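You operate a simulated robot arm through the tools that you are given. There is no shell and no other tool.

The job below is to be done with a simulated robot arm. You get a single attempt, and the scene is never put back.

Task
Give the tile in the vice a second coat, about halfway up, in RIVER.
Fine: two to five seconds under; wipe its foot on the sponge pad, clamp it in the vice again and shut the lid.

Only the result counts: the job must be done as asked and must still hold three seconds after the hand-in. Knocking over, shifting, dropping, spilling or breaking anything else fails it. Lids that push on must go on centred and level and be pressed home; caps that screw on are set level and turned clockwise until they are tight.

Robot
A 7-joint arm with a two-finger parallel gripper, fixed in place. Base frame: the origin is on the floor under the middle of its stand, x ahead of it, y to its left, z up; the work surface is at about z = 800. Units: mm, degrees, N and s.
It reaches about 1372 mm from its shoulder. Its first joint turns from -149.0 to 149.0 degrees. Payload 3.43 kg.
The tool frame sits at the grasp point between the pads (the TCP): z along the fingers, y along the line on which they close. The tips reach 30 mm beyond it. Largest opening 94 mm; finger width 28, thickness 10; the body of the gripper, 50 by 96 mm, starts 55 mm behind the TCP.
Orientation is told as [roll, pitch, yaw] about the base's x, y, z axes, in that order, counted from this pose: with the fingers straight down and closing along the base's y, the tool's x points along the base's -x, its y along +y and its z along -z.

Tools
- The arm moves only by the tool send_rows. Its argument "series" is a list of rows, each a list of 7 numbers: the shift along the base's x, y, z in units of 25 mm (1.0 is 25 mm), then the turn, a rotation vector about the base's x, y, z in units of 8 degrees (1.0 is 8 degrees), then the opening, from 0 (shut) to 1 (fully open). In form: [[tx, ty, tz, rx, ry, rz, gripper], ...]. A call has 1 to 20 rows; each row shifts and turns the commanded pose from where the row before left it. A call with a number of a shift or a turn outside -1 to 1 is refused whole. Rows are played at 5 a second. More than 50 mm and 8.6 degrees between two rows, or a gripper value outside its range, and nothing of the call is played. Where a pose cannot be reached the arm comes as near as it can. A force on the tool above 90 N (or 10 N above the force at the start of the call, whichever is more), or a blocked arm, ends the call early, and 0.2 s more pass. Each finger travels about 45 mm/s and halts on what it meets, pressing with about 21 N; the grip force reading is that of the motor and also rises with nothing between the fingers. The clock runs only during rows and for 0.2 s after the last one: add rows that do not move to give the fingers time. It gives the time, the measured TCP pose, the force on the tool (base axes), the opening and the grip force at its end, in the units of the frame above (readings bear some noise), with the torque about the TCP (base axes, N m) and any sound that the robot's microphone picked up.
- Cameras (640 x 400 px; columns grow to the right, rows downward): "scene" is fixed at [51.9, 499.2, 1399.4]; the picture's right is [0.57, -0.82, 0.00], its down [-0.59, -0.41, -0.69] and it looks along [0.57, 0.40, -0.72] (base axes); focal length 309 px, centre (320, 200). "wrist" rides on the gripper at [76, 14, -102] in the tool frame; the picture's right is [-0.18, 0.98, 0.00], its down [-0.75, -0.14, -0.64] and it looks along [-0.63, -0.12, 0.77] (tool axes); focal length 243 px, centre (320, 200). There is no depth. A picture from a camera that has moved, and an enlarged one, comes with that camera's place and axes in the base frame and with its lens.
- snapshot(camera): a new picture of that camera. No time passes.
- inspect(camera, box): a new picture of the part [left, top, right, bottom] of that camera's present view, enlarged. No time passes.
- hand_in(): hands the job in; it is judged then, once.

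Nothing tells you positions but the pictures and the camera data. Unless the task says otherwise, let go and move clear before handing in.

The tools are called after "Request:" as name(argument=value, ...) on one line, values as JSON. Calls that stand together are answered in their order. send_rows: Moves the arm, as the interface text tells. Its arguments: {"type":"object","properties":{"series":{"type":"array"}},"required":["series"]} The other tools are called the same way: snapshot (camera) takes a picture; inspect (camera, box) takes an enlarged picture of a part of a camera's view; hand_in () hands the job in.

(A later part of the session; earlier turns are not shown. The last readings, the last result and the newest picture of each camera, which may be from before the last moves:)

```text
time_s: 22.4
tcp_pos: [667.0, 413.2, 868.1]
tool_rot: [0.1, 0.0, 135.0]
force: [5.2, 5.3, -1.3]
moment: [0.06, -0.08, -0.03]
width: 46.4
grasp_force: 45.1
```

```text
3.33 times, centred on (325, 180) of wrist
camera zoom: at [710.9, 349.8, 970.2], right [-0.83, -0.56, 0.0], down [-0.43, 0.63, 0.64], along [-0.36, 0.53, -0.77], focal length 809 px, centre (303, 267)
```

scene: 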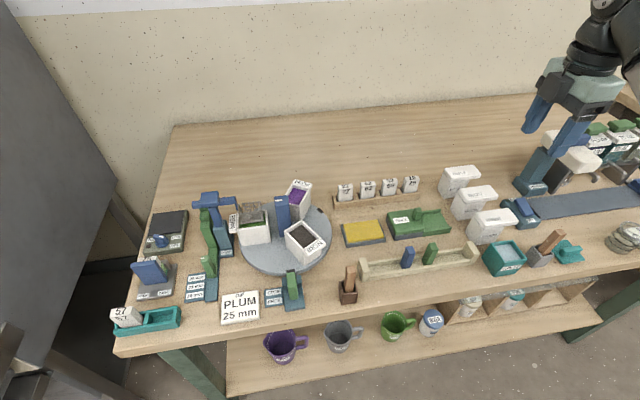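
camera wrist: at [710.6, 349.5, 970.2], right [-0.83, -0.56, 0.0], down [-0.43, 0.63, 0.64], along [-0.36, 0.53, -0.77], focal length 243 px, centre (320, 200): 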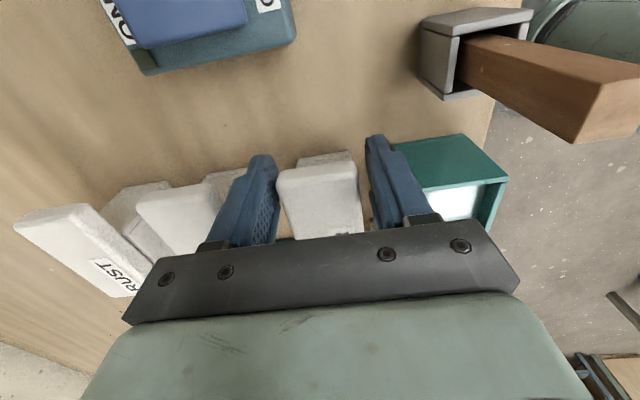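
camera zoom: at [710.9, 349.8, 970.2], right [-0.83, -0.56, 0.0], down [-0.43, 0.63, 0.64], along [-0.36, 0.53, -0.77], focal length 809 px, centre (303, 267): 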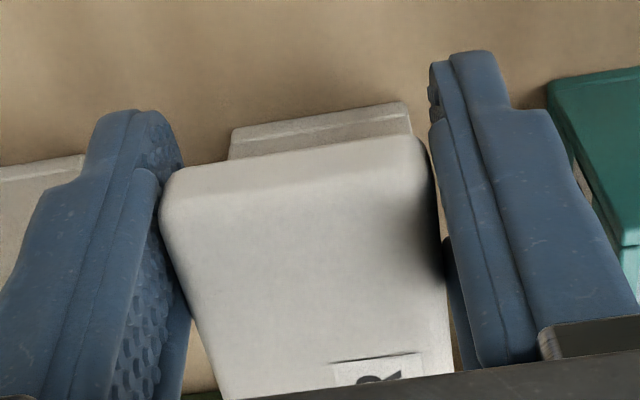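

Request:
inspect(camera="scene", box=[480, 190, 560, 250])

Request:
inspect(camera="wrist", box=[260, 140, 330, 220])

Request:
inspect(camera="wrist", box=[330, 130, 400, 220])

```text
6.67 times, centred on (520, 220) of scene
camera zoom: at [51.9, 499.2, 1399.4], right [0.57, -0.82, 0.0], down [-0.59, -0.41, -0.69], along [0.57, 0.4, -0.72], focal length 2062 px, centre (-1013, 67)
```

zoom: 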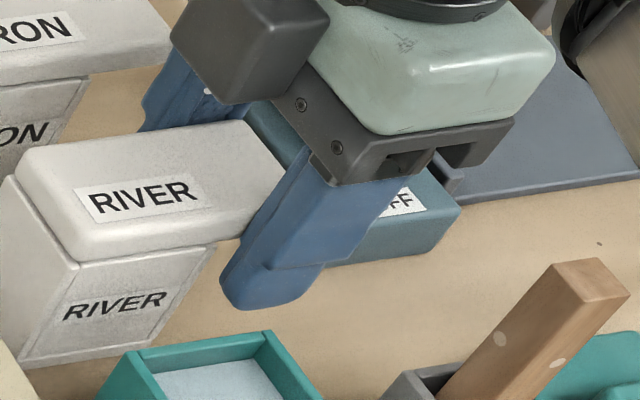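

```text
5.00 times, centred on (295, 180) of wrist
camera zoom: at [710.9, 349.8, 970.2], right [-0.83, -0.56, 0.0], down [-0.43, 0.63, 0.64], along [-0.36, 0.53, -0.77], focal length 1213 px, centre (445, 300)
```

zoom: 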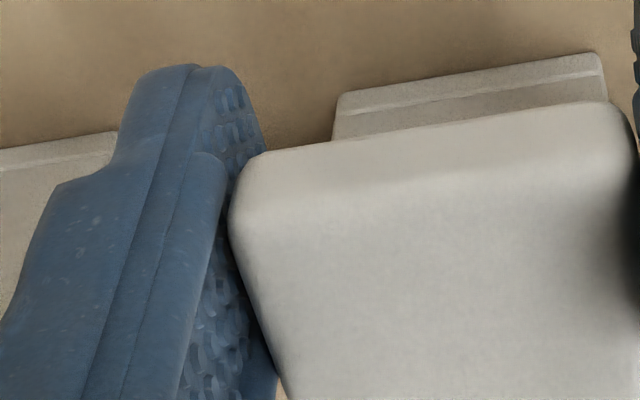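

```text
4.44 times, centred on (365, 175) of wrist
camera zoom: at [710.9, 349.8, 970.2], right [-0.83, -0.56, 0.0], down [-0.43, 0.63, 0.64], along [-0.36, 0.53, -0.77], focal length 1078 px, centre (120, 311)
```

zoom: 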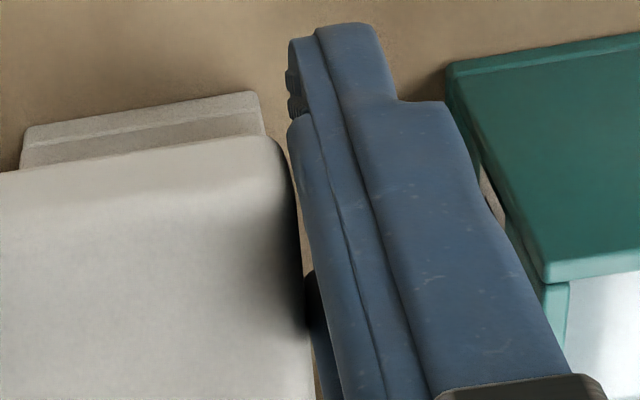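

The fingers stopped at 46 mm with a firm grip reading. I'll lift a few millimetres and watch how the lid responds.

Request:
send_rows(series=[[0, 0, 0.1, 0, 0, 0, 0.2], [0, 0, 0.1, 0, 0, 0, 0.2], [0, 0, 0, 0, 0, 0, 0.2]])

Request:
inspect(camera="scene", box=[450, 190, 560, 260])

Request:
inspect(camera="wrist", box=[250, 120, 400, 240])

```text
time_s: 23.2
tcp_pos: [667.3, 414.0, 871.4]
tool_rot: [0.1, 0.2, 135.0]
force: [11.0, -0.4, -44.1]
moment: [-0.04, 0.02, 0.12]
width: 46.6
grasp_force: 44.9
```

```text
5.71 times, centred on (505, 225) of scene
camera zoom: at [51.9, 499.2, 1399.4], right [0.57, -0.82, 0.0], down [-0.59, -0.41, -0.69], along [0.57, 0.4, -0.72], focal length 1768 px, centre (-737, 57)
```

zoom: 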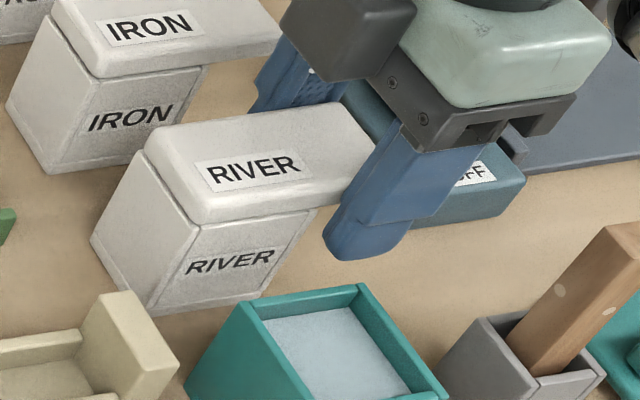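

```text
3.33 times, centred on (325, 180) of wrist
camera zoom: at [710.7, 350.4, 973.9], right [-0.83, -0.56, 0.0], down [-0.43, 0.64, 0.64], along [-0.36, 0.53, -0.77], focal length 809 px, centre (303, 267)
```

zoom: 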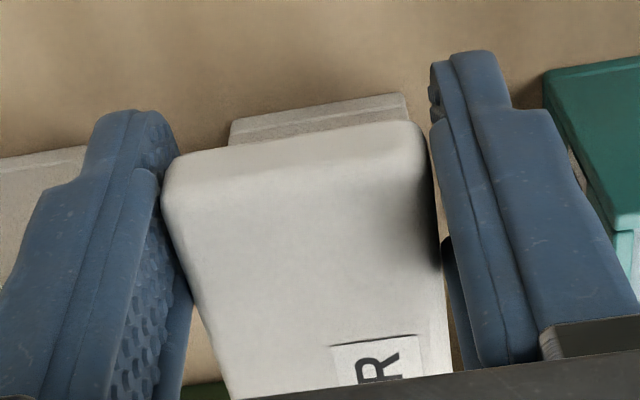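

The lid resisted 44 N at the overhang and the pads slid up rather than moving it, so I must understand how it is held. I'll release it without moving it, back away and look at the pot from low on the overhang side.

Request:
send_rows(series=[[0, 0, -0.1, 0, 0, 0, 0.2], [0, 0, 0, 0, 0, 0, 0.58], [0, 0, 0, 0, 0, 0, 0.58], [0, 0, 0.9, 0, 0, 0, 0.58], [0, 0, 0.9, 0, 0, 0, 0.58], [0, 0, 0.9, 0, 0, 0, 0.58]])

Request:
inspect(camera="scene", box=[450, 190, 560, 260])

Request:
snapshot(camera="wrist")

```text
time_s: 24.6
tcp_pos: [664.6, 414.6, 938.1]
tool_rot: [0.0, 0.2, 135.2]
force: [-0.2, -0.2, -0.2]
moment: [0.01, -0.02, 0.01]
width: 54.5
grasp_force: 0.0
```

```text
5.71 times, centred on (505, 225) of scene
camera zoom: at [51.9, 499.2, 1399.4], right [0.57, -0.82, 0.0], down [-0.59, -0.41, -0.69], along [0.57, 0.4, -0.72], focal length 1768 px, centre (-737, 57)
```

zoom: 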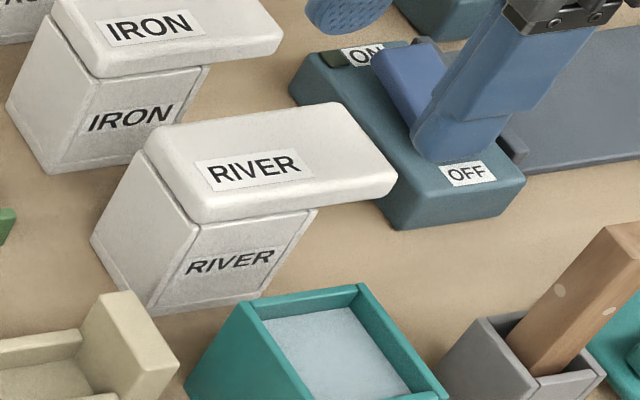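

```text
taken
camera wrist: at [708.7, 349.3, 1040.7], right [-0.83, -0.56, 0.0], down [-0.43, 0.63, 0.64], along [-0.36, 0.53, -0.77], focal length 243 px, centre (320, 200)
```

wrist: 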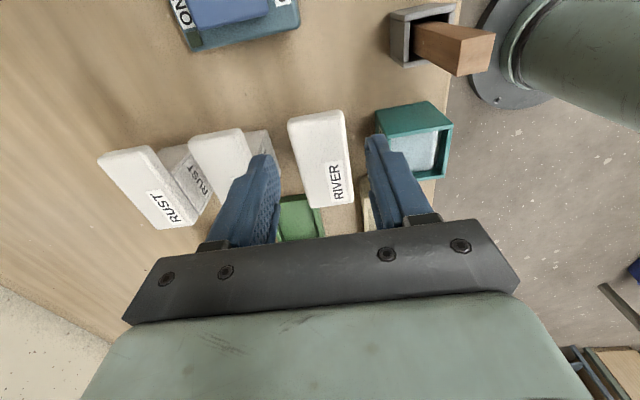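

Request:
send_rows(series=[[0.8, -0.8, 0, 0.66, 0.66, 0, 0.58], [0.8, -0.8, 0, 0.66, 0.66, 0, 0.58], [0.8, -0.8, 0, 0.66, 0.66, 0, 0.58], [0.3, -0.3, -0.4, 0.66, 0.66, 0, 0.58], [0, 0, -0.4, 0, 0, 0, 0.58], [0, 0, 0, 0, 0, 0, 0.58]])

Request:
snapshot(camera="wrist")

Request:
snapshot(camera="scene")

```text
time_s: 26.0
tcp_pos: [730.1, 346.5, 917.7]
tool_rot: [-0.1, -29.9, 135.2]
force: [-11.4, 16.6, 0.6]
moment: [-0.78, -0.61, 1.0]
width: 54.5
grasp_force: 0.1
```

```text
taken
camera wrist: at [803.8, 253.5, 969.3], right [-0.81, -0.58, 0.09], down [-0.14, 0.34, 0.93], along [-0.58, 0.74, -0.35], focal length 243 px, centre (320, 200)
```

wrist: 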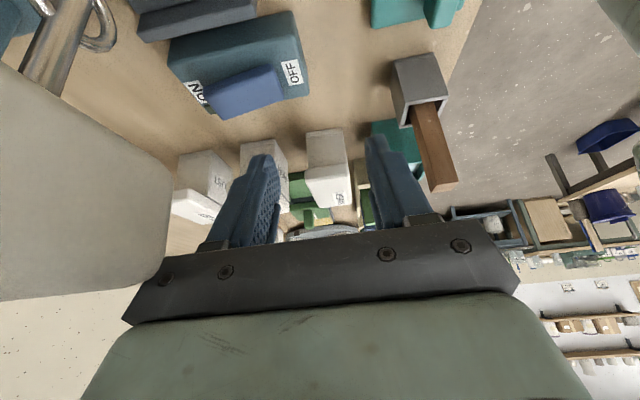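

```text
taken
```

scene: 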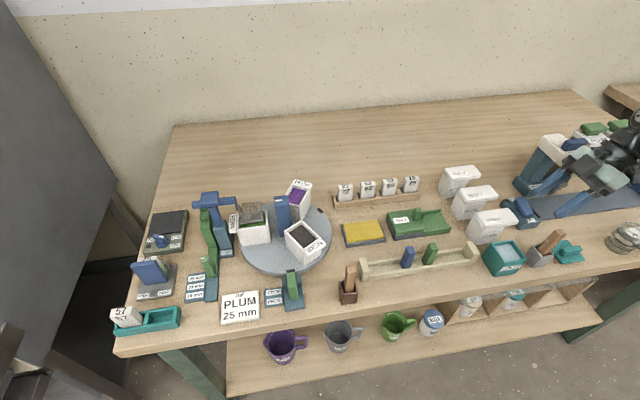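

A contact force appeared: the back of the gripper has touched the dispenser head on the right. I'll retreat straight back the way I came.

Request:
send_rows(series=[[-0.4, 0.4, 0, 0, 0, 0, 0.58], [-0.8, 0.8, 0, 0, 0, 0, 0.58], [0, 0, 0, 0, 0, 0, 0.58]])

Request:
snapshot(camera="wrist")

Request:
inspect(camera="scene", box=[480, 100, 640, 260])

```text
time_s: 26.8
tcp_pos: [701.5, 375.4, 918.8]
tool_rot: [-0.1, -29.7, 134.9]
force: [-0.4, -0.1, 0.2]
moment: [-0.01, 0.02, 0.01]
width: 54.5
grasp_force: 0.0
```

```text
taken
camera wrist: at [774.2, 281.9, 971.1], right [-0.81, -0.58, 0.09], down [-0.14, 0.34, 0.93], along [-0.57, 0.74, -0.35], focal length 243 px, centre (320, 200)
```

wrist: 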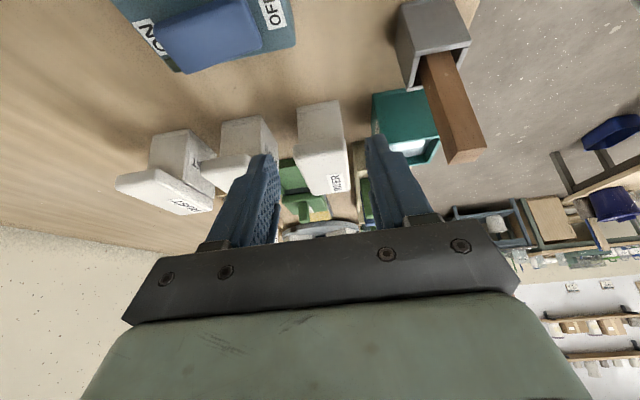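

```text
2.50 times, centred on (560, 180) of scene
camera zoom: at [51.9, 499.2, 1399.4], right [0.57, -0.82, 0.0], down [-0.59, -0.41, -0.69], along [0.57, 0.4, -0.72], focal length 773 px, centre (-280, 250)
```

zoom: 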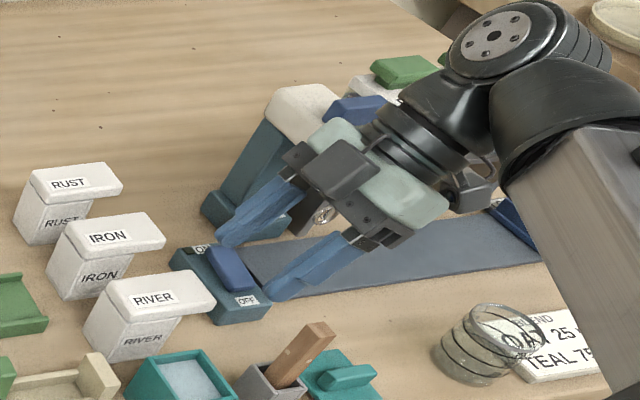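

Request:
inspect(camera="wrist", box=[280, 80, 370, 210])

Request:
inspect(camera="wrist", box=[100, 90, 290, 230])

```text
3.08 times, centred on (325, 145) of wrist
camera zoom: at [774.2, 281.9, 971.1], right [-0.81, -0.58, 0.09], down [-0.14, 0.34, 0.93], along [-0.57, 0.74, -0.35], focal length 746 px, centre (305, 369)
```

zoom: 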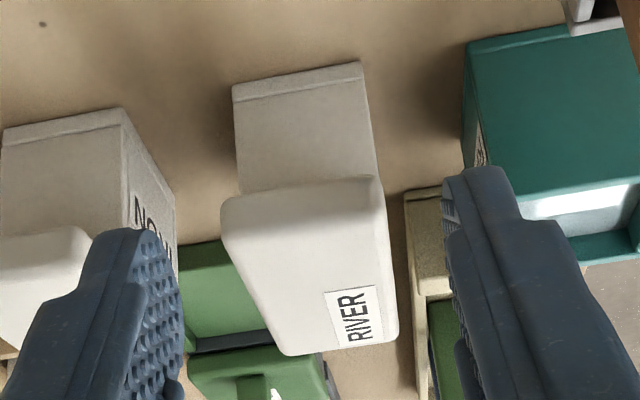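

```text
2.86 times, centred on (195, 160) of wrist
camera zoom: at [774.2, 281.9, 971.1], right [-0.81, -0.58, 0.09], down [-0.14, 0.34, 0.93], along [-0.57, 0.74, -0.35], focal length 693 px, centre (677, 314)
```

zoom: 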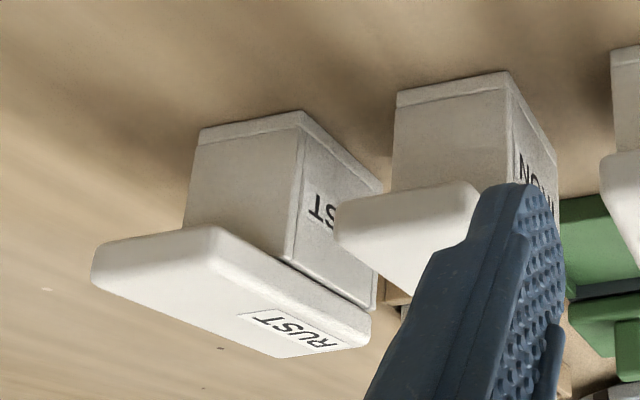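

From low down there is no hinge visible, and the lid (about 41 mm wide) resisted a 44 N upward pull, which hints at a lid that slides or swivels. I'll go upright again over the overhang and test a gentle pull along the lid's length.

Request:
send_rows(series=[[-0.35, 0.375, 0.2, -0.66, -0.66, 0, 0.58], [-0.35, 0.375, 0.2, -0.66, -0.66, 0, 0.58], [-0.35, 0.375, 0.2, -0.66, -0.66, 0, 0.58], [-0.33, 0.375, 0.2, -0.66, -0.66, 0, 0.58], [0, 0, 0, 0, 0, 0, 0.58]])

Request:
inspect(camera="scene", box=[490, 110, 640, 280])

Request:
inspect(camera="wrist", box=[260, 90, 400, 220])

```text
time_s: 28.0
tcp_pos: [668.0, 412.0, 940.7]
tool_rot: [0.1, 0.2, 135.0]
force: [-0.7, 0.2, 0.6]
moment: [-0.01, -0.01, -0.02]
width: 54.4
grasp_force: 0.1
```

```text
2.35 times, centred on (565, 195) of scene
camera zoom: at [51.9, 499.2, 1399.4], right [0.57, -0.82, 0.0], down [-0.59, -0.41, -0.69], along [0.57, 0.4, -0.72], focal length 728 px, centre (-256, 212)
```

zoom: 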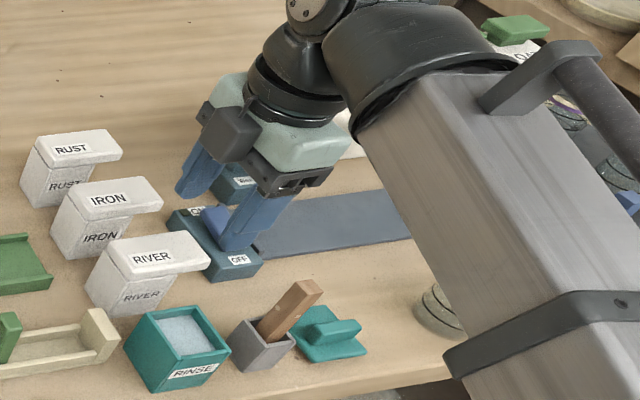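

```text
3.08 times, centred on (330, 155) of wrist
camera zoom: at [711.8, 349.2, 1042.9], right [-0.83, -0.56, 0.0], down [-0.43, 0.63, 0.64], along [-0.36, 0.53, -0.77], focal length 746 px, centre (289, 338)
```

zoom: 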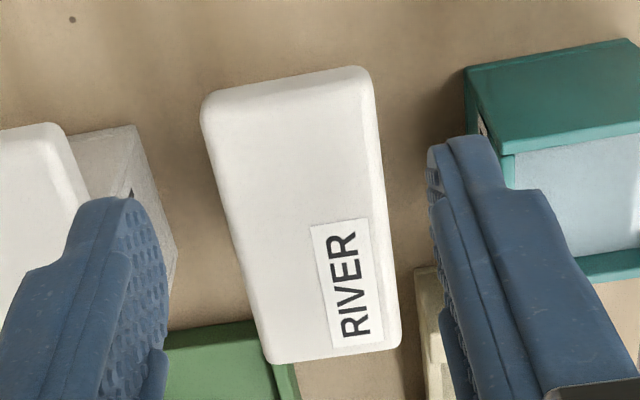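

Request:
send_rows(series=[[0, 0, -0.9, 0, 0, 0, 0.58], [0, 0, -0.9, 0, 0, 0, 0.58], [0, 0, -0.9, 0, 0, 0, 0.58], [0, 0, -0.25, 0, 0, 0, 0.58], [0, 0, 0, 0, 0, 0, 0.4], [0, 0, 0, 0, 0, 0, 0.2], [0, 0, 0, 0, 0, 0, 0.1], [0, 0, 0, 0, 0, 0, 0.1]])

Request:
inspect(camera="wrist", box=[250, 120, 400, 240])

```text
time_s: 29.8
tcp_pos: [668.5, 411.5, 863.6]
tool_rot: [0.1, 0.0, 134.9]
force: [-9.1, -10.3, -7.2]
moment: [0.14, -0.32, 0.04]
width: 46.3
grasp_force: 44.6
```

```text
3.33 times, centred on (325, 180) of wrist
camera zoom: at [712.2, 348.9, 967.5], right [-0.83, -0.56, 0.0], down [-0.43, 0.63, 0.64], along [-0.36, 0.53, -0.77], focal length 809 px, centre (303, 267)
```

zoom: 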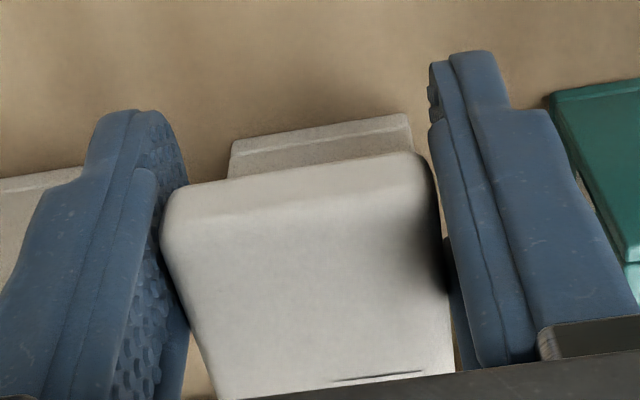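

Request:
send_rows(series=[[0.06, -0.06, 0, 0, 0, 0, 0.1], [0.06, -0.06, 0, 0, 0, 0, 0.1], [0, 0, 0, 0, 0, 0, 0.1]])

Request:
inspect(camera="wrist", box=[250, 120, 400, 240])

```text
time_s: 30.6
tcp_pos: [669.4, 412.9, 866.2]
tool_rot: [0.1, -0.3, 135.3]
force: [-40.4, 17.6, -18.3]
moment: [-0.15, -0.39, 0.05]
width: 46.4
grasp_force: 45.0
```

```text
3.33 times, centred on (325, 180) of wrist
camera zoom: at [713.4, 348.1, 967.1], right [-0.82, -0.57, 0.0], down [-0.43, 0.63, 0.65], along [-0.37, 0.53, -0.76], focal length 809 px, centre (303, 267)
```

zoom: 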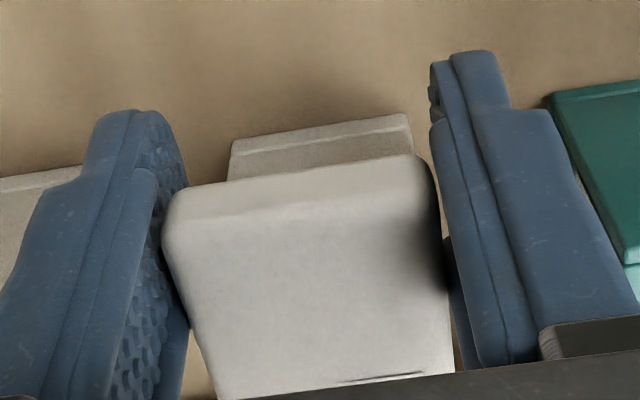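

Pulling along the length also met a rigid 41 N and the lid did not move. I'll undo that pull, release, and look at the pots from the other sides for a hinge or catch.

Request:
send_rows(series=[[-0.12, 0.12, 0, 0, 0, 0, 0.1], [0, 0, 0, 0, 0, 0, 0.58], [0, 0, 0, 0, 0, 0, 0.58], [0, 0, 0.9, 0, 0, 0, 0.58], [0, 0, 0.9, 0, 0, 0, 0.58], [0, 0, 0.9, 0, 0, 0, 0.58], [-0.3, 0.3, 0.9, 0, 0, -0.9375, 0.58], [-0.3, 0.3, 0.9, 0, 0, -0.9375, 0.58], [-0.3, 0.3, 0.9, 0, 0, -0.9375, 0.58], [-0.3, 0.3, 0, 0, 0, -0.9375, 0.58], [-0.3, 0.3, 0, 0, 0, -0.9375, 0.58], [-0.3, 0.3, 0, 0, 0, -0.9375, 0.58], [-0.3, 0.3, 0, 0, 0, -0.9375, 0.58], [-0.3, 0.3, 0, 0, 0, -0.9375, 0.58], [0, 0, 0, 0, 0, -0.9375, 0.58], [0, 0, 0, 0, 0, -0.9375, 0.58], [0, 0, 0, 0, 0, -0.9375, 0.58], [0, 0, 0, 0, 0, -0.9375, 0.58]])

Request:
snapshot(camera="scene")

Request:
snapshot(camera="wrist")

```text
time_s: 34.4
tcp_pos: [610.0, 472.1, 997.6]
tool_rot: [-0.1, 0.1, 44.9]
force: [0.3, -0.6, 0.2]
moment: [0.01, 0.03, 0.0]
width: 54.5
grasp_force: 0.0
```

```text
taken
```

scene: 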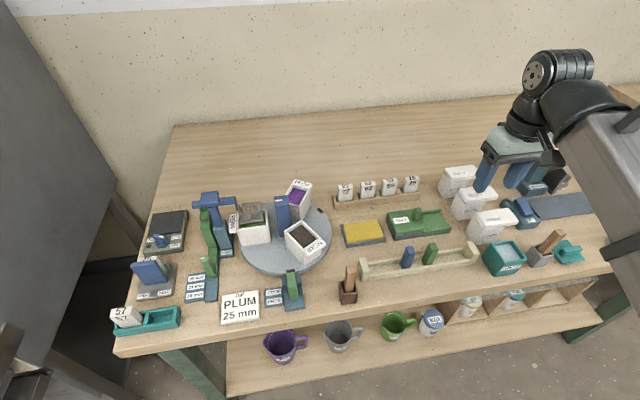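

```text
taken
camera wrist: at [545.1, 429.5, 1102.2], right [-0.56, 0.83, 0.0], down [0.63, 0.43, 0.64], along [0.53, 0.36, -0.77], focal length 243 px, centre (320, 200)
```

wrist: 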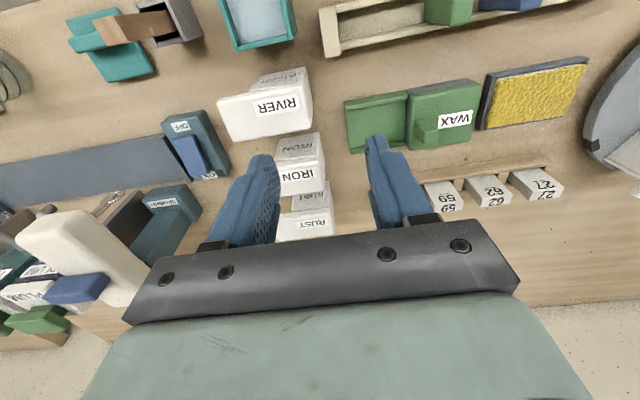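

Request:
send_rows(series=[[-0.15, 0.15, 0, 0, 0, -0.91, 0.58], [-0.15, 0.15, 0, 0, 0, -0.91, 0.58], [-0.15, 0.15, 0, 0, 0, -0.91, 0.58], [-0.15, 0.15, 0, 0, 0, -0.91, 0.58], [-0.15, 0.15, 0, 0, 0, -0.91, 0.58], [-0.15, 0.15, 0, 0, 0, -0.91, 0.58], [-0.15, 0.15, 0, 0, 0, -0.91, 0.58], [-0.15, 0.15, 0, 0, 0, -0.91, 0.58], [-0.15, 0.15, 0, 0, 0, -0.91, 0.58], [0, 0, 0, 0, 0, -0.91, 0.58], [0, 0, 0, 0, 0, -0.91, 0.58], [0, 0, -0.5, -0.66, -0.66, 0, 0.58], [0, 0, -0.5, -0.66, -0.66, 0, 0.58], [0, 0, -0.5, -0.66, -0.66, 0, 0.58], [0, 0, -0.5, -0.66, -0.66, 0, 0.58], [0, 0, -0.5, 0, 0, 0, 0.58], [0, 0, -0.5, 0, 0, 0, 0.58]])

Request:
snapshot(camera="wrist")

Request:
snapshot(camera="scene")

```text
time_s: 38.0
tcp_pos: [572.8, 505.6, 923.5]
tool_rot: [-5.7, -29.3, -33.6]
force: [-0.4, 0.5, -0.4]
moment: [-0.01, 0.01, 0.01]
width: 54.7
grasp_force: 0.1
```

```text
taken
camera wrist: at [491.6, 590.2, 974.4], right [0.71, 0.7, 0.01], down [0.24, -0.25, 0.94], along [0.66, -0.67, -0.35], focal length 243 px, centre (320, 200)
```

wrist: 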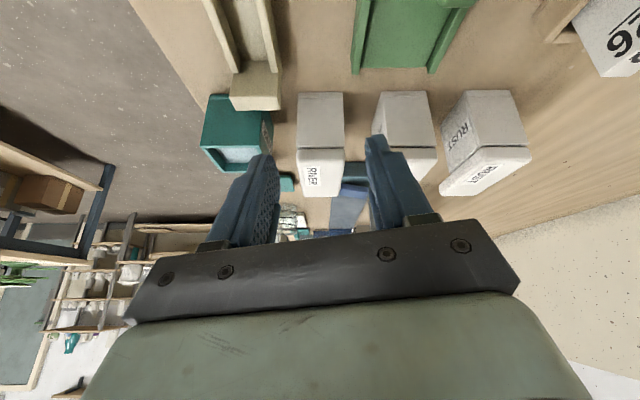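

```text
taken
```

scene: 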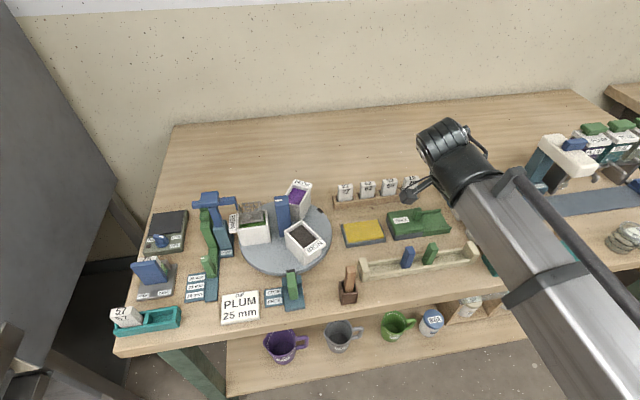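

Request:
inspect(camera="wrist", box=[280, 80, 360, 205])

Request:
inspect(camera="wrist", box=[360, 80, 540, 205])

Request:
inspect(camera="scene", box=[490, 110, 640, 280])

```text
3.20 times, centred on (320, 142) of wrist
camera zoom: at [491.6, 590.2, 974.4], right [0.71, 0.7, 0.01], down [0.24, -0.25, 0.94], along [0.66, -0.67, -0.35], focal length 776 px, centre (320, 384)
```

zoom: 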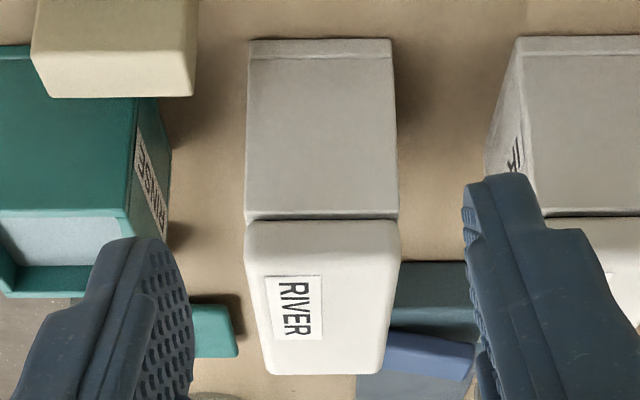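

```text
3.20 times, centred on (450, 142) of wrist
camera zoom: at [491.6, 590.2, 974.4], right [0.71, 0.7, 0.01], down [0.24, -0.25, 0.94], along [0.66, -0.67, -0.35], focal length 776 px, centre (-96, 384)
```

zoom: 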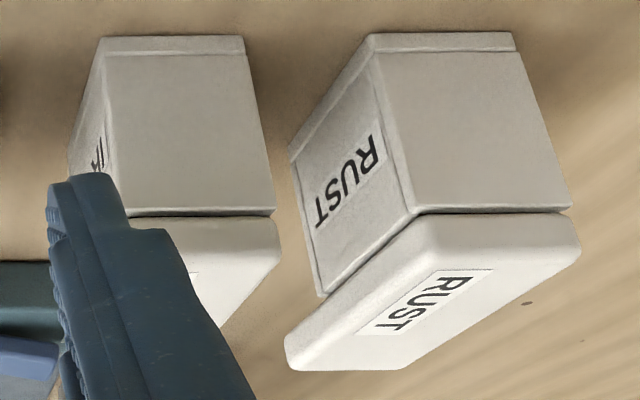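

```text
2.35 times, centred on (565, 195) of scene
camera zoom: at [51.9, 499.2, 1399.4], right [0.57, -0.82, 0.0], down [-0.59, -0.41, -0.69], along [0.57, 0.4, -0.72], focal length 728 px, centre (-256, 212)
```

zoom: 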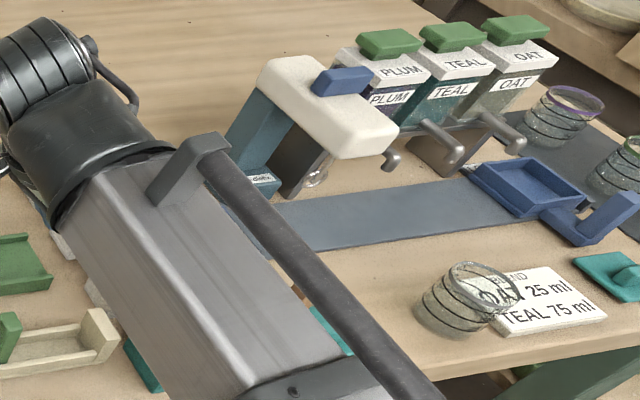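

The dispenser head may sit slightly differently from before my touch. I'll look closely at it now and check later whether it is a moving part.

Request:
inspect(camera="scene", box=[535, 115, 615, 195])

```text
5.00 times, centred on (575, 155) of scene
camera zoom: at [51.9, 499.2, 1399.4], right [0.57, -0.82, 0.0], down [-0.59, -0.41, -0.69], along [0.57, 0.4, -0.72], focal length 1547 px, centre (-955, 425)
```

zoom: 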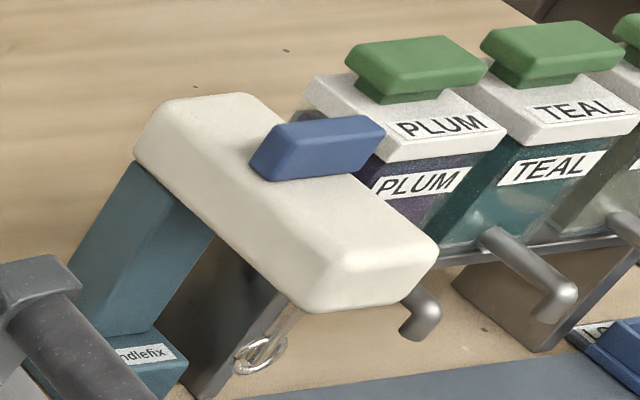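

Seen from the left end there is no hinge, just a clean seam all round, so it is most likely a push-on lid that must be pulled straight up over the pot, and lifting at the tab only jammed it. I'll straighten the tool and place the fingers over the pot's centre.

Request:
send_rows(series=[[0, 0, 0.5, 0.66, 0.66, 0, 0.6], [0, 0, 0.5, 0.66, 0.66, 0, 0.6], [0, 0, 0.3, 0.66, 0.66, 0, 0.6], [0, 0, 0, 0.66, 0.66, 0, 0.6], [0.62, -0.6, 0, 0, 0, -0.62, 0.6], [0.62, -0.6, 0, 0, 0, -0.63, 0.6], [0.62, -0.6, 0, 0, 0, 0, 0.6], [0.62, -0.6, 0, 0, 0, 0, 0.6], [0, 0, 0, 0, 0, 0, 0.6]])

Request:
snapshot(camera="wrist")

Request:
inspect(camera="wrist", box=[240, 100, 400, 220])

Request:
inspect(camera="scene", box=[535, 115, 615, 195])

```text
time_s: 40.0
tcp_pos: [637.3, 447.6, 956.7]
tool_rot: [0.1, 0.2, -45.1]
force: [0.1, -0.2, -0.2]
moment: [-0.02, 0.01, 0.04]
width: 56.4
grasp_force: 0.1
```

```text
taken
camera wrist: at [593.9, 511.3, 1059.3], right [0.83, 0.56, 0.0], down [0.43, -0.63, 0.64], along [0.36, -0.53, -0.77], focal length 243 px, centre (320, 200)
```

wrist: 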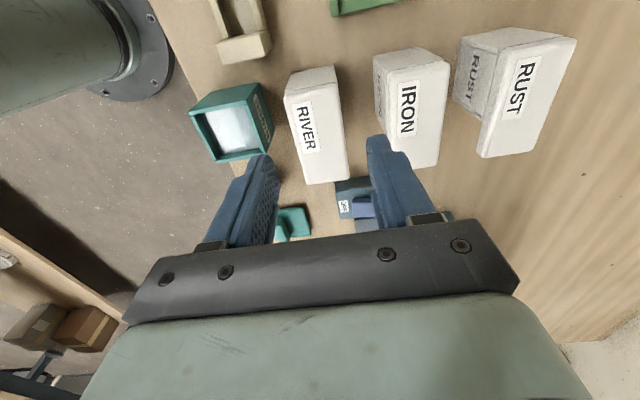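

```text
3.33 times, centred on (320, 160) of wrist
camera zoom: at [593.9, 511.3, 1059.3], right [0.83, 0.56, 0.0], down [0.43, -0.63, 0.64], along [0.36, -0.53, -0.77], focal length 809 px, centre (320, 333)
```

zoom: 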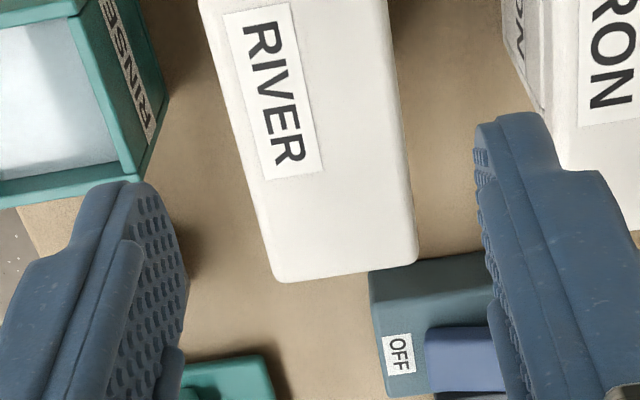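

```text
5.00 times, centred on (575, 155) of scene
camera zoom: at [51.9, 499.2, 1399.4], right [0.57, -0.82, 0.0], down [-0.59, -0.41, -0.69], along [0.57, 0.4, -0.72], focal length 1547 px, centre (-955, 425)
```

zoom: 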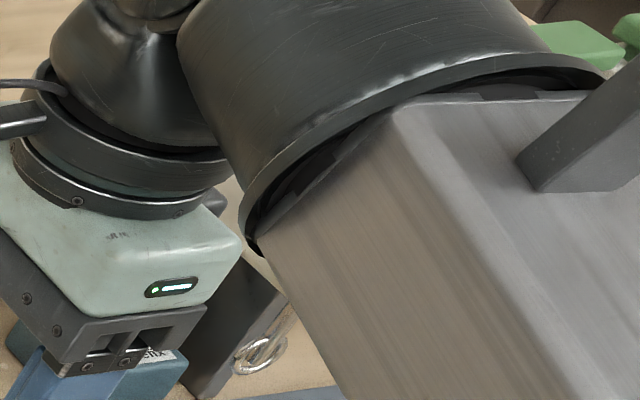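

The lid spans e2 744–784, so I'll centre on it and come down with just the fingertips on the lid's rim, above the pot wall, then close.

Request:
send_rows(series=[[-0.085, -0.085, -0.7, 0, 0, 0, 0.6], [0, 0, -0.9, 0, 0, 0, 0.6], [0, 0, -0.9, 0, 0, 0, 0.6], [0, 0, -0.15, 0, 0, 0, 0.6], [0, 0, 0, 0, 0, 0, 0.4], [0, 0, 0, 0, 0, 0, 0.2], [0, 0, 0, 0, 0, 0, 0.1], [0, 0, 0, 0, 0, 0, 0.1]])

Request:
inspect(camera="wrist", box=[240, 100, 400, 240])

Request:
inspect(camera="scene", box=[440, 180, 560, 260])

```text
time_s: 41.8
tcp_pos: [636.0, 444.3, 891.5]
tool_rot: [0.1, 0.0, -45.1]
force: [4.4, 3.2, -1.2]
moment: [0.11, -0.12, 0.36]
width: 41.6
grasp_force: 44.8
```

```text
2.86 times, centred on (320, 170) of wrist
camera zoom: at [592.8, 508.2, 993.9], right [0.83, 0.56, 0.0], down [0.43, -0.63, 0.64], along [0.36, -0.53, -0.77], focal length 693 px, centre (320, 286)
```

zoom: 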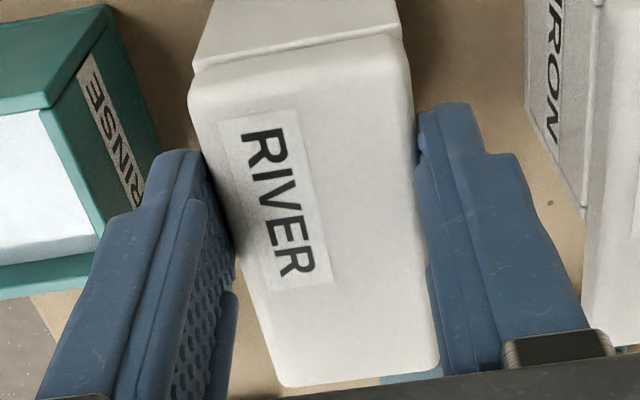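

```text
5.00 times, centred on (500, 220) of scene
camera zoom: at [51.9, 499.2, 1399.4], right [0.57, -0.82, 0.0], down [-0.59, -0.41, -0.69], along [0.57, 0.4, -0.72], focal length 1547 px, centre (-580, 100)
```

zoom: 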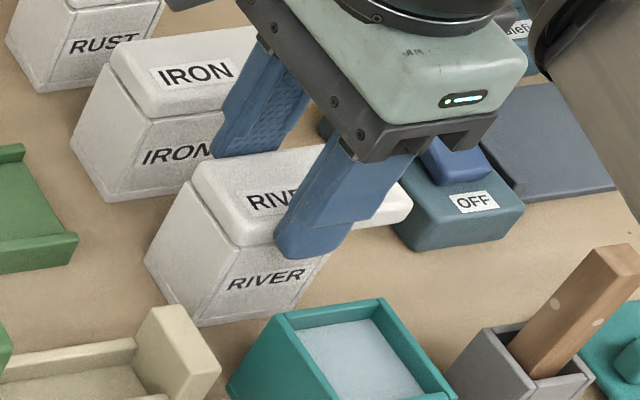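

Request:
send_rows(series=[[0, 0, 0.1, 0, 0, 0, 0.1], [0, 0, 0.1, 0, 0, 0, 0.1], [0, 0, 0, 0, 0, 0, 0.1]])

Request:
inspect(camera="wrist", box=[240, 100, 400, 240])

Request:
inspect(camera="scene", box=[440, 180, 560, 260])

```text
time_s: 42.6
tcp_pos: [636.3, 443.7, 893.1]
tool_rot: [-0.1, 0.0, -45.1]
force: [11.8, 2.8, -29.9]
moment: [0.74, 0.31, 0.83]
width: 41.5
grasp_force: 44.7
```

```text
2.86 times, centred on (320, 170) of wrist
camera zoom: at [593.2, 508.4, 997.6], right [0.83, 0.56, 0.0], down [0.43, -0.63, 0.64], along [0.36, -0.53, -0.77], focal length 693 px, centre (320, 286)
```

zoom: 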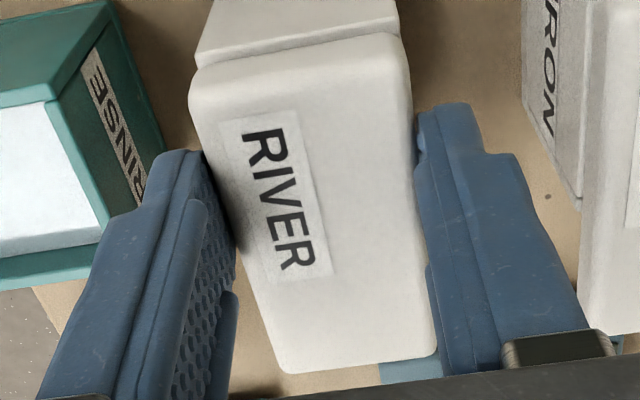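

```text
5.00 times, centred on (500, 220) of scene
camera zoom: at [51.9, 499.2, 1399.4], right [0.57, -0.82, 0.0], down [-0.59, -0.41, -0.69], along [0.57, 0.4, -0.72], focal length 1547 px, centre (-580, 100)
```

zoom: 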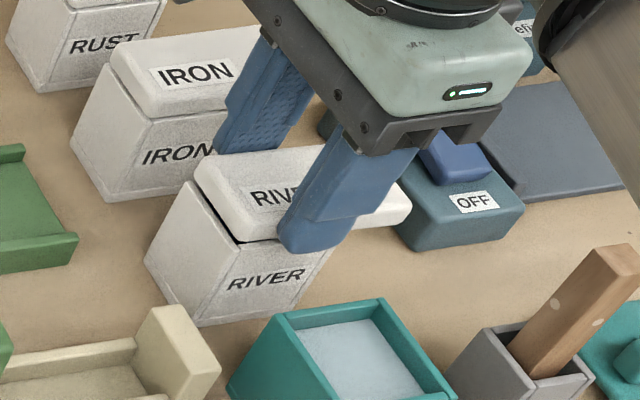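

The seam is opening at the left end: it is a push-on lid, starting to come free. I'll keep lifting slowly.

Request:
send_rows(series=[[0, 0, 0.08, 0, 0, 0, 0.05], [0, 0, 0.08, 0, 0, 0, 0.05], [0, 0, 0, 0, 0, 0, 0.05]])

Request:
inspect(camera="wrist", box=[240, 100, 400, 240])

Request:
inspect(camera="scene", box=[440, 180, 560, 260])

```text
time_s: 43.4
tcp_pos: [636.9, 443.9, 898.5]
tool_rot: [0.0, 0.1, -45.1]
force: [20.3, -4.1, -32.1]
moment: [0.43, 0.16, 0.53]
width: 41.8
grasp_force: 45.4
```

```text
2.86 times, centred on (320, 170) of wrist
camera zoom: at [592.9, 508.7, 1001.3], right [0.83, 0.56, 0.0], down [0.43, -0.63, 0.64], along [0.36, -0.53, -0.77], focal length 693 px, centre (320, 286)
```

zoom: 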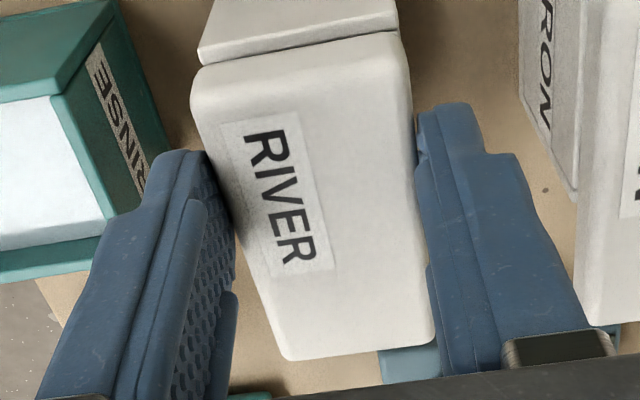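

```text
5.00 times, centred on (500, 220) of scene
camera zoom: at [51.9, 499.2, 1399.4], right [0.57, -0.82, 0.0], down [-0.59, -0.41, -0.69], along [0.57, 0.4, -0.72], focal length 1547 px, centre (-580, 100)
```

zoom: 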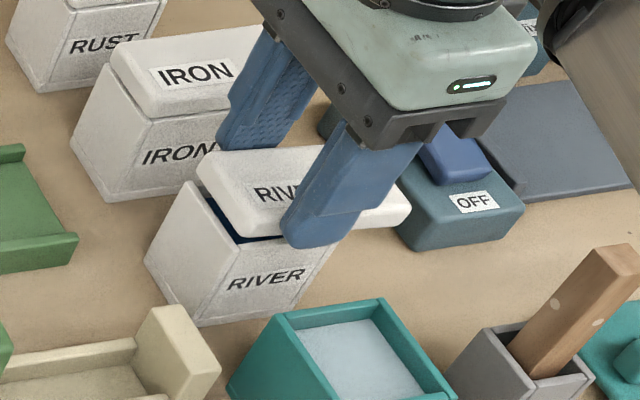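

The left end is rising while the tab end drops: the lid pivots near the pot's right top edge, so the tab is the lever behind the hinge. I'll follow that arc with a small shift toward the hinge and see if the force drops.

Request:
send_rows(series=[[0.085, -0.085, 0, 0, 0, 0, 0.05], [0, 0, 0, 0, 0, 0, 0.05]])

Request:
inspect(camera="scene", box=[440, 180, 560, 260])

```text
time_s: 44.0
tcp_pos: [636.6, 443.4, 898.9]
tool_rot: [0.0, 0.4, -45.0]
force: [3.2, 9.8, -28.4]
moment: [0.88, 0.45, -0.1]
width: 41.7
grasp_force: 45.6
```

```text
5.00 times, centred on (500, 220) of scene
camera zoom: at [51.9, 499.2, 1399.4], right [0.57, -0.82, 0.0], down [-0.59, -0.41, -0.69], along [0.57, 0.4, -0.72], focal length 1547 px, centre (-580, 100)
```

zoom: 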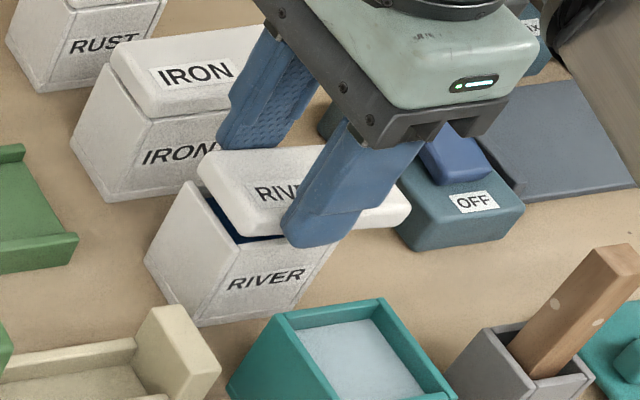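

The sideways force vanished, which confirms the pivot, but the pads resist turning. I'll let go to see whether the lid holds its angle by itself.

Request:
send_rows(series=[[0, 0, 0, 0, 0, 0, 0.5], [0, 0, 0, 0, 0, 0, 0.6], [0, 0, 0, 0, 0, 0, 0.6]])

Request:
inspect(camera="scene", box=[440, 180, 560, 260])

Request:
inspect(camera="wrist", box=[240, 80, 400, 240])

```text
time_s: 44.8
tcp_pos: [637.2, 444.0, 900.0]
tool_rot: [0.0, 0.1, -45.2]
force: [-0.4, 0.2, 0.6]
moment: [-0.04, 0.02, -0.01]
width: 56.4
grasp_force: 0.1
```

```text
5.00 times, centred on (500, 220) of scene
camera zoom: at [51.9, 499.2, 1399.4], right [0.57, -0.82, 0.0], down [-0.59, -0.41, -0.69], along [0.57, 0.4, -0.72], focal length 1547 px, centre (-580, 100)
```

zoom: 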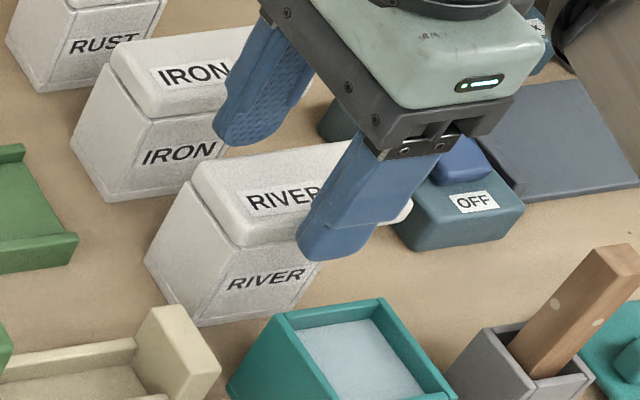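

```text
2.50 times, centred on (320, 160) of wrist
camera zoom: at [593.5, 506.7, 1002.7], right [0.83, 0.56, 0.0], down [0.43, -0.63, 0.64], along [0.36, -0.53, -0.77], focal length 606 px, centre (320, 300)
```

zoom: 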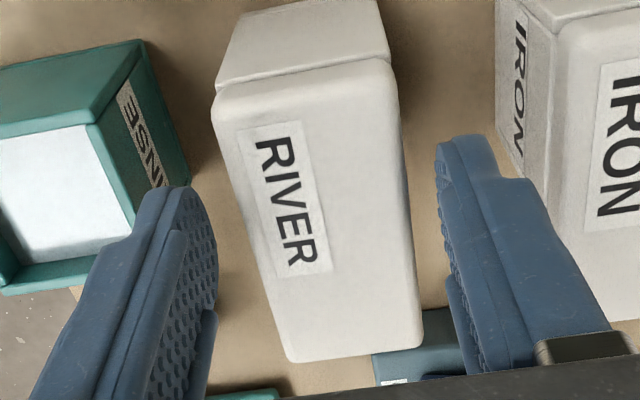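

The lid fell shut again, so it closes by gravity about a hinge at the pot's right top edge and the tab works as an opening lever. I'll close the fingers, move over the tab and push it down, then in against the pot's side so the lid stands open.

Request:
send_rows(series=[[0, 0, 0.9, 0, 0, 0, 0.6], [0, 0, 0.9, 0, 0, 0, 0.3], [0, 0, 0.6, 0, 0, 0, 0], [0.53, -0.55, 0, 0, 0, 0, 0], [0.53, -0.55, 0, 0, 0, 0, 0], [0.53, -0.55, 0, 0, 0, 0, 0], [0, 0, -0.6, 0, 0, 0, 0], [0, 0, -0.7, 0, 0, 0, 0], [0, 0, 0, 0, 0, 0, 0]])

Request:
snapshot(camera="wrist")

Request:
inspect(camera="scene", box=[440, 160, 560, 260])

```text
time_s: 46.8
tcp_pos: [676.3, 399.8, 927.8]
tool_rot: [0.1, 0.1, -45.1]
force: [-0.1, 1.4, 0.2]
moment: [-0.02, -0.02, 0.02]
width: 0.0
grasp_force: 20.7
```

```text
taken
camera wrist: at [632.9, 463.8, 1029.7], right [0.83, 0.56, 0.0], down [0.43, -0.63, 0.64], along [0.36, -0.53, -0.77], focal length 243 px, centre (320, 200)
```

wrist: 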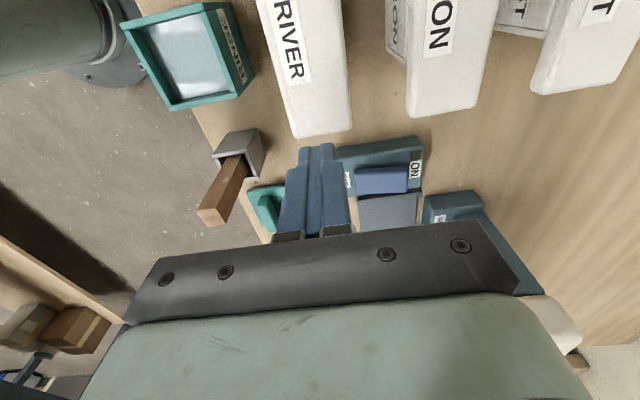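

```text
4.00 times, centred on (500, 210) of scene
camera zoom: at [51.9, 499.2, 1399.4], right [0.57, -0.82, 0.0], down [-0.59, -0.41, -0.69], along [0.57, 0.4, -0.72], focal length 1238 px, centre (-400, 160)
```

zoom: 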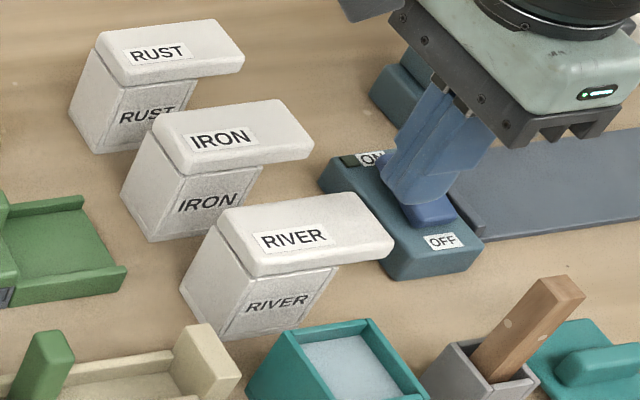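

Request:
send_rows(series=[[-0.042, 0.21, -0.4, 0, 0, 0, 0], [0, 0, -0.4, 0, 0, 0, 0], [0, 0, -0.2, 0, 0, 0, 0], [0, 0, -0.2, 0, 0, 0, 0], [0, 0, -0.2, 0, 0, 0, 0], [0, 0, -0.2, 0, 0, 0, 0], [0, 0, 0, 0, 0, 0, 0]])

Request:
snapshot(camera="wrist")

Request:
inspect(camera="scene", box=[440, 160, 560, 260])

```text
time_s: 48.4
tcp_pos: [674.8, 406.7, 886.5]
tool_rot: [0.0, 0.2, -45.2]
force: [1.7, 0.2, -0.8]
moment: [0.02, -0.02, 0.01]
width: 0.0
grasp_force: 21.2
```

```text
taken
camera wrist: at [630.9, 469.9, 989.4], right [0.83, 0.56, 0.0], down [0.43, -0.63, 0.64], along [0.36, -0.53, -0.77], focal length 243 px, centre (320, 200)
```

wrist: 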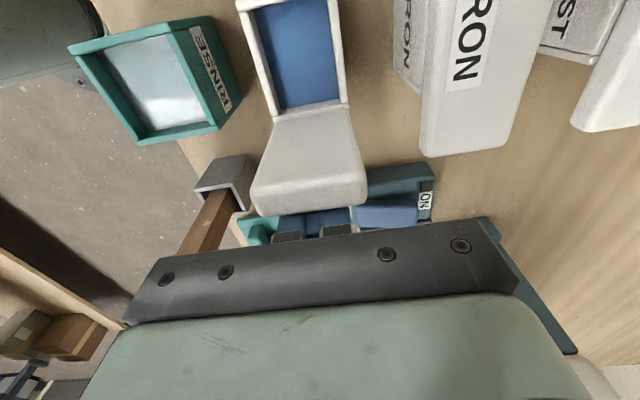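

```text
4.00 times, centred on (500, 210) of scene
camera zoom: at [51.9, 499.2, 1399.4], right [0.57, -0.82, 0.0], down [-0.59, -0.41, -0.69], along [0.57, 0.4, -0.72], focal length 1238 px, centre (-400, 160)
```

zoom: 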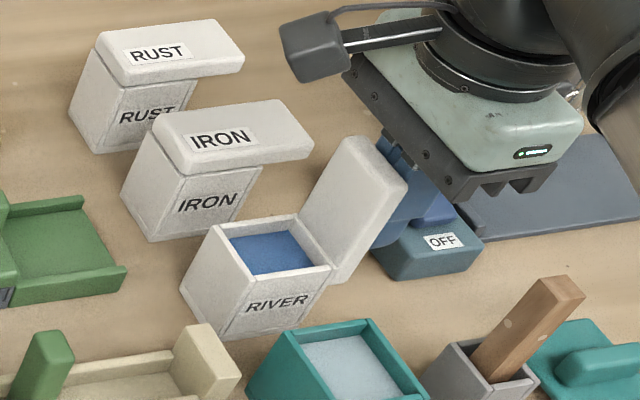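

The lid swung open and the blue RIVER glaze is in view. I'll press the tab a bit further in so it passes its balance point.

Request:
send_rows(series=[[0, 0, -0.2, 0, 0, 0, 0], [-0.06, 0.06, -0.2, 0, 0, 0, 0], [-0.06, 0.06, -0.1, 0, 0, 0, 0], [0, 0, 0, 0, 0, 0, 0]])

Request:
inspect(camera="scene", box=[440, 160, 560, 260])

Request:
snapshot(camera="wrist")

```text
time_s: 49.4
tcp_pos: [673.8, 406.1, 874.4]
tool_rot: [0.1, -0.3, -45.3]
force: [25.4, -24.6, 22.3]
moment: [0.13, 0.19, 0.12]
width: 0.2
grasp_force: 20.5
```

```text
4.00 times, centred on (500, 210) of scene
camera zoom: at [51.9, 499.2, 1399.4], right [0.57, -0.82, 0.0], down [-0.59, -0.41, -0.69], along [0.57, 0.4, -0.72], focal length 1238 px, centre (-400, 160)
```

zoom: 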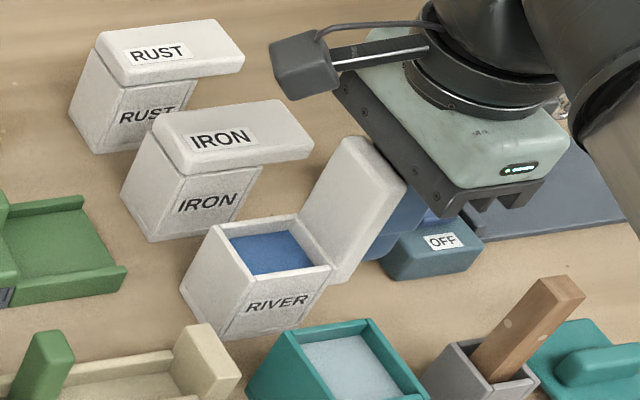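

```text
taken
camera wrist: at [630.2, 470.2, 977.8], right [0.83, 0.56, 0.0], down [0.43, -0.63, 0.65], along [0.36, -0.53, -0.76], focal length 243 px, centre (320, 200)
```

wrist: 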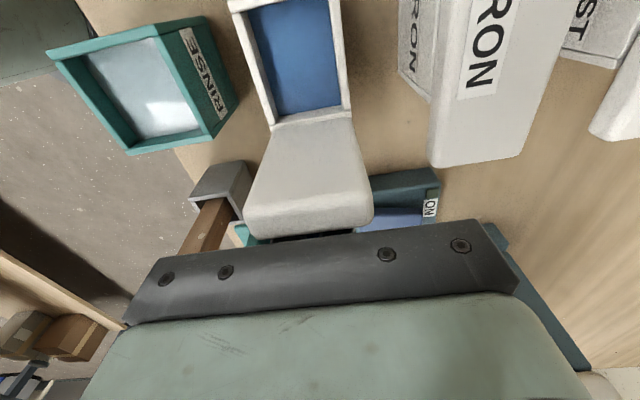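

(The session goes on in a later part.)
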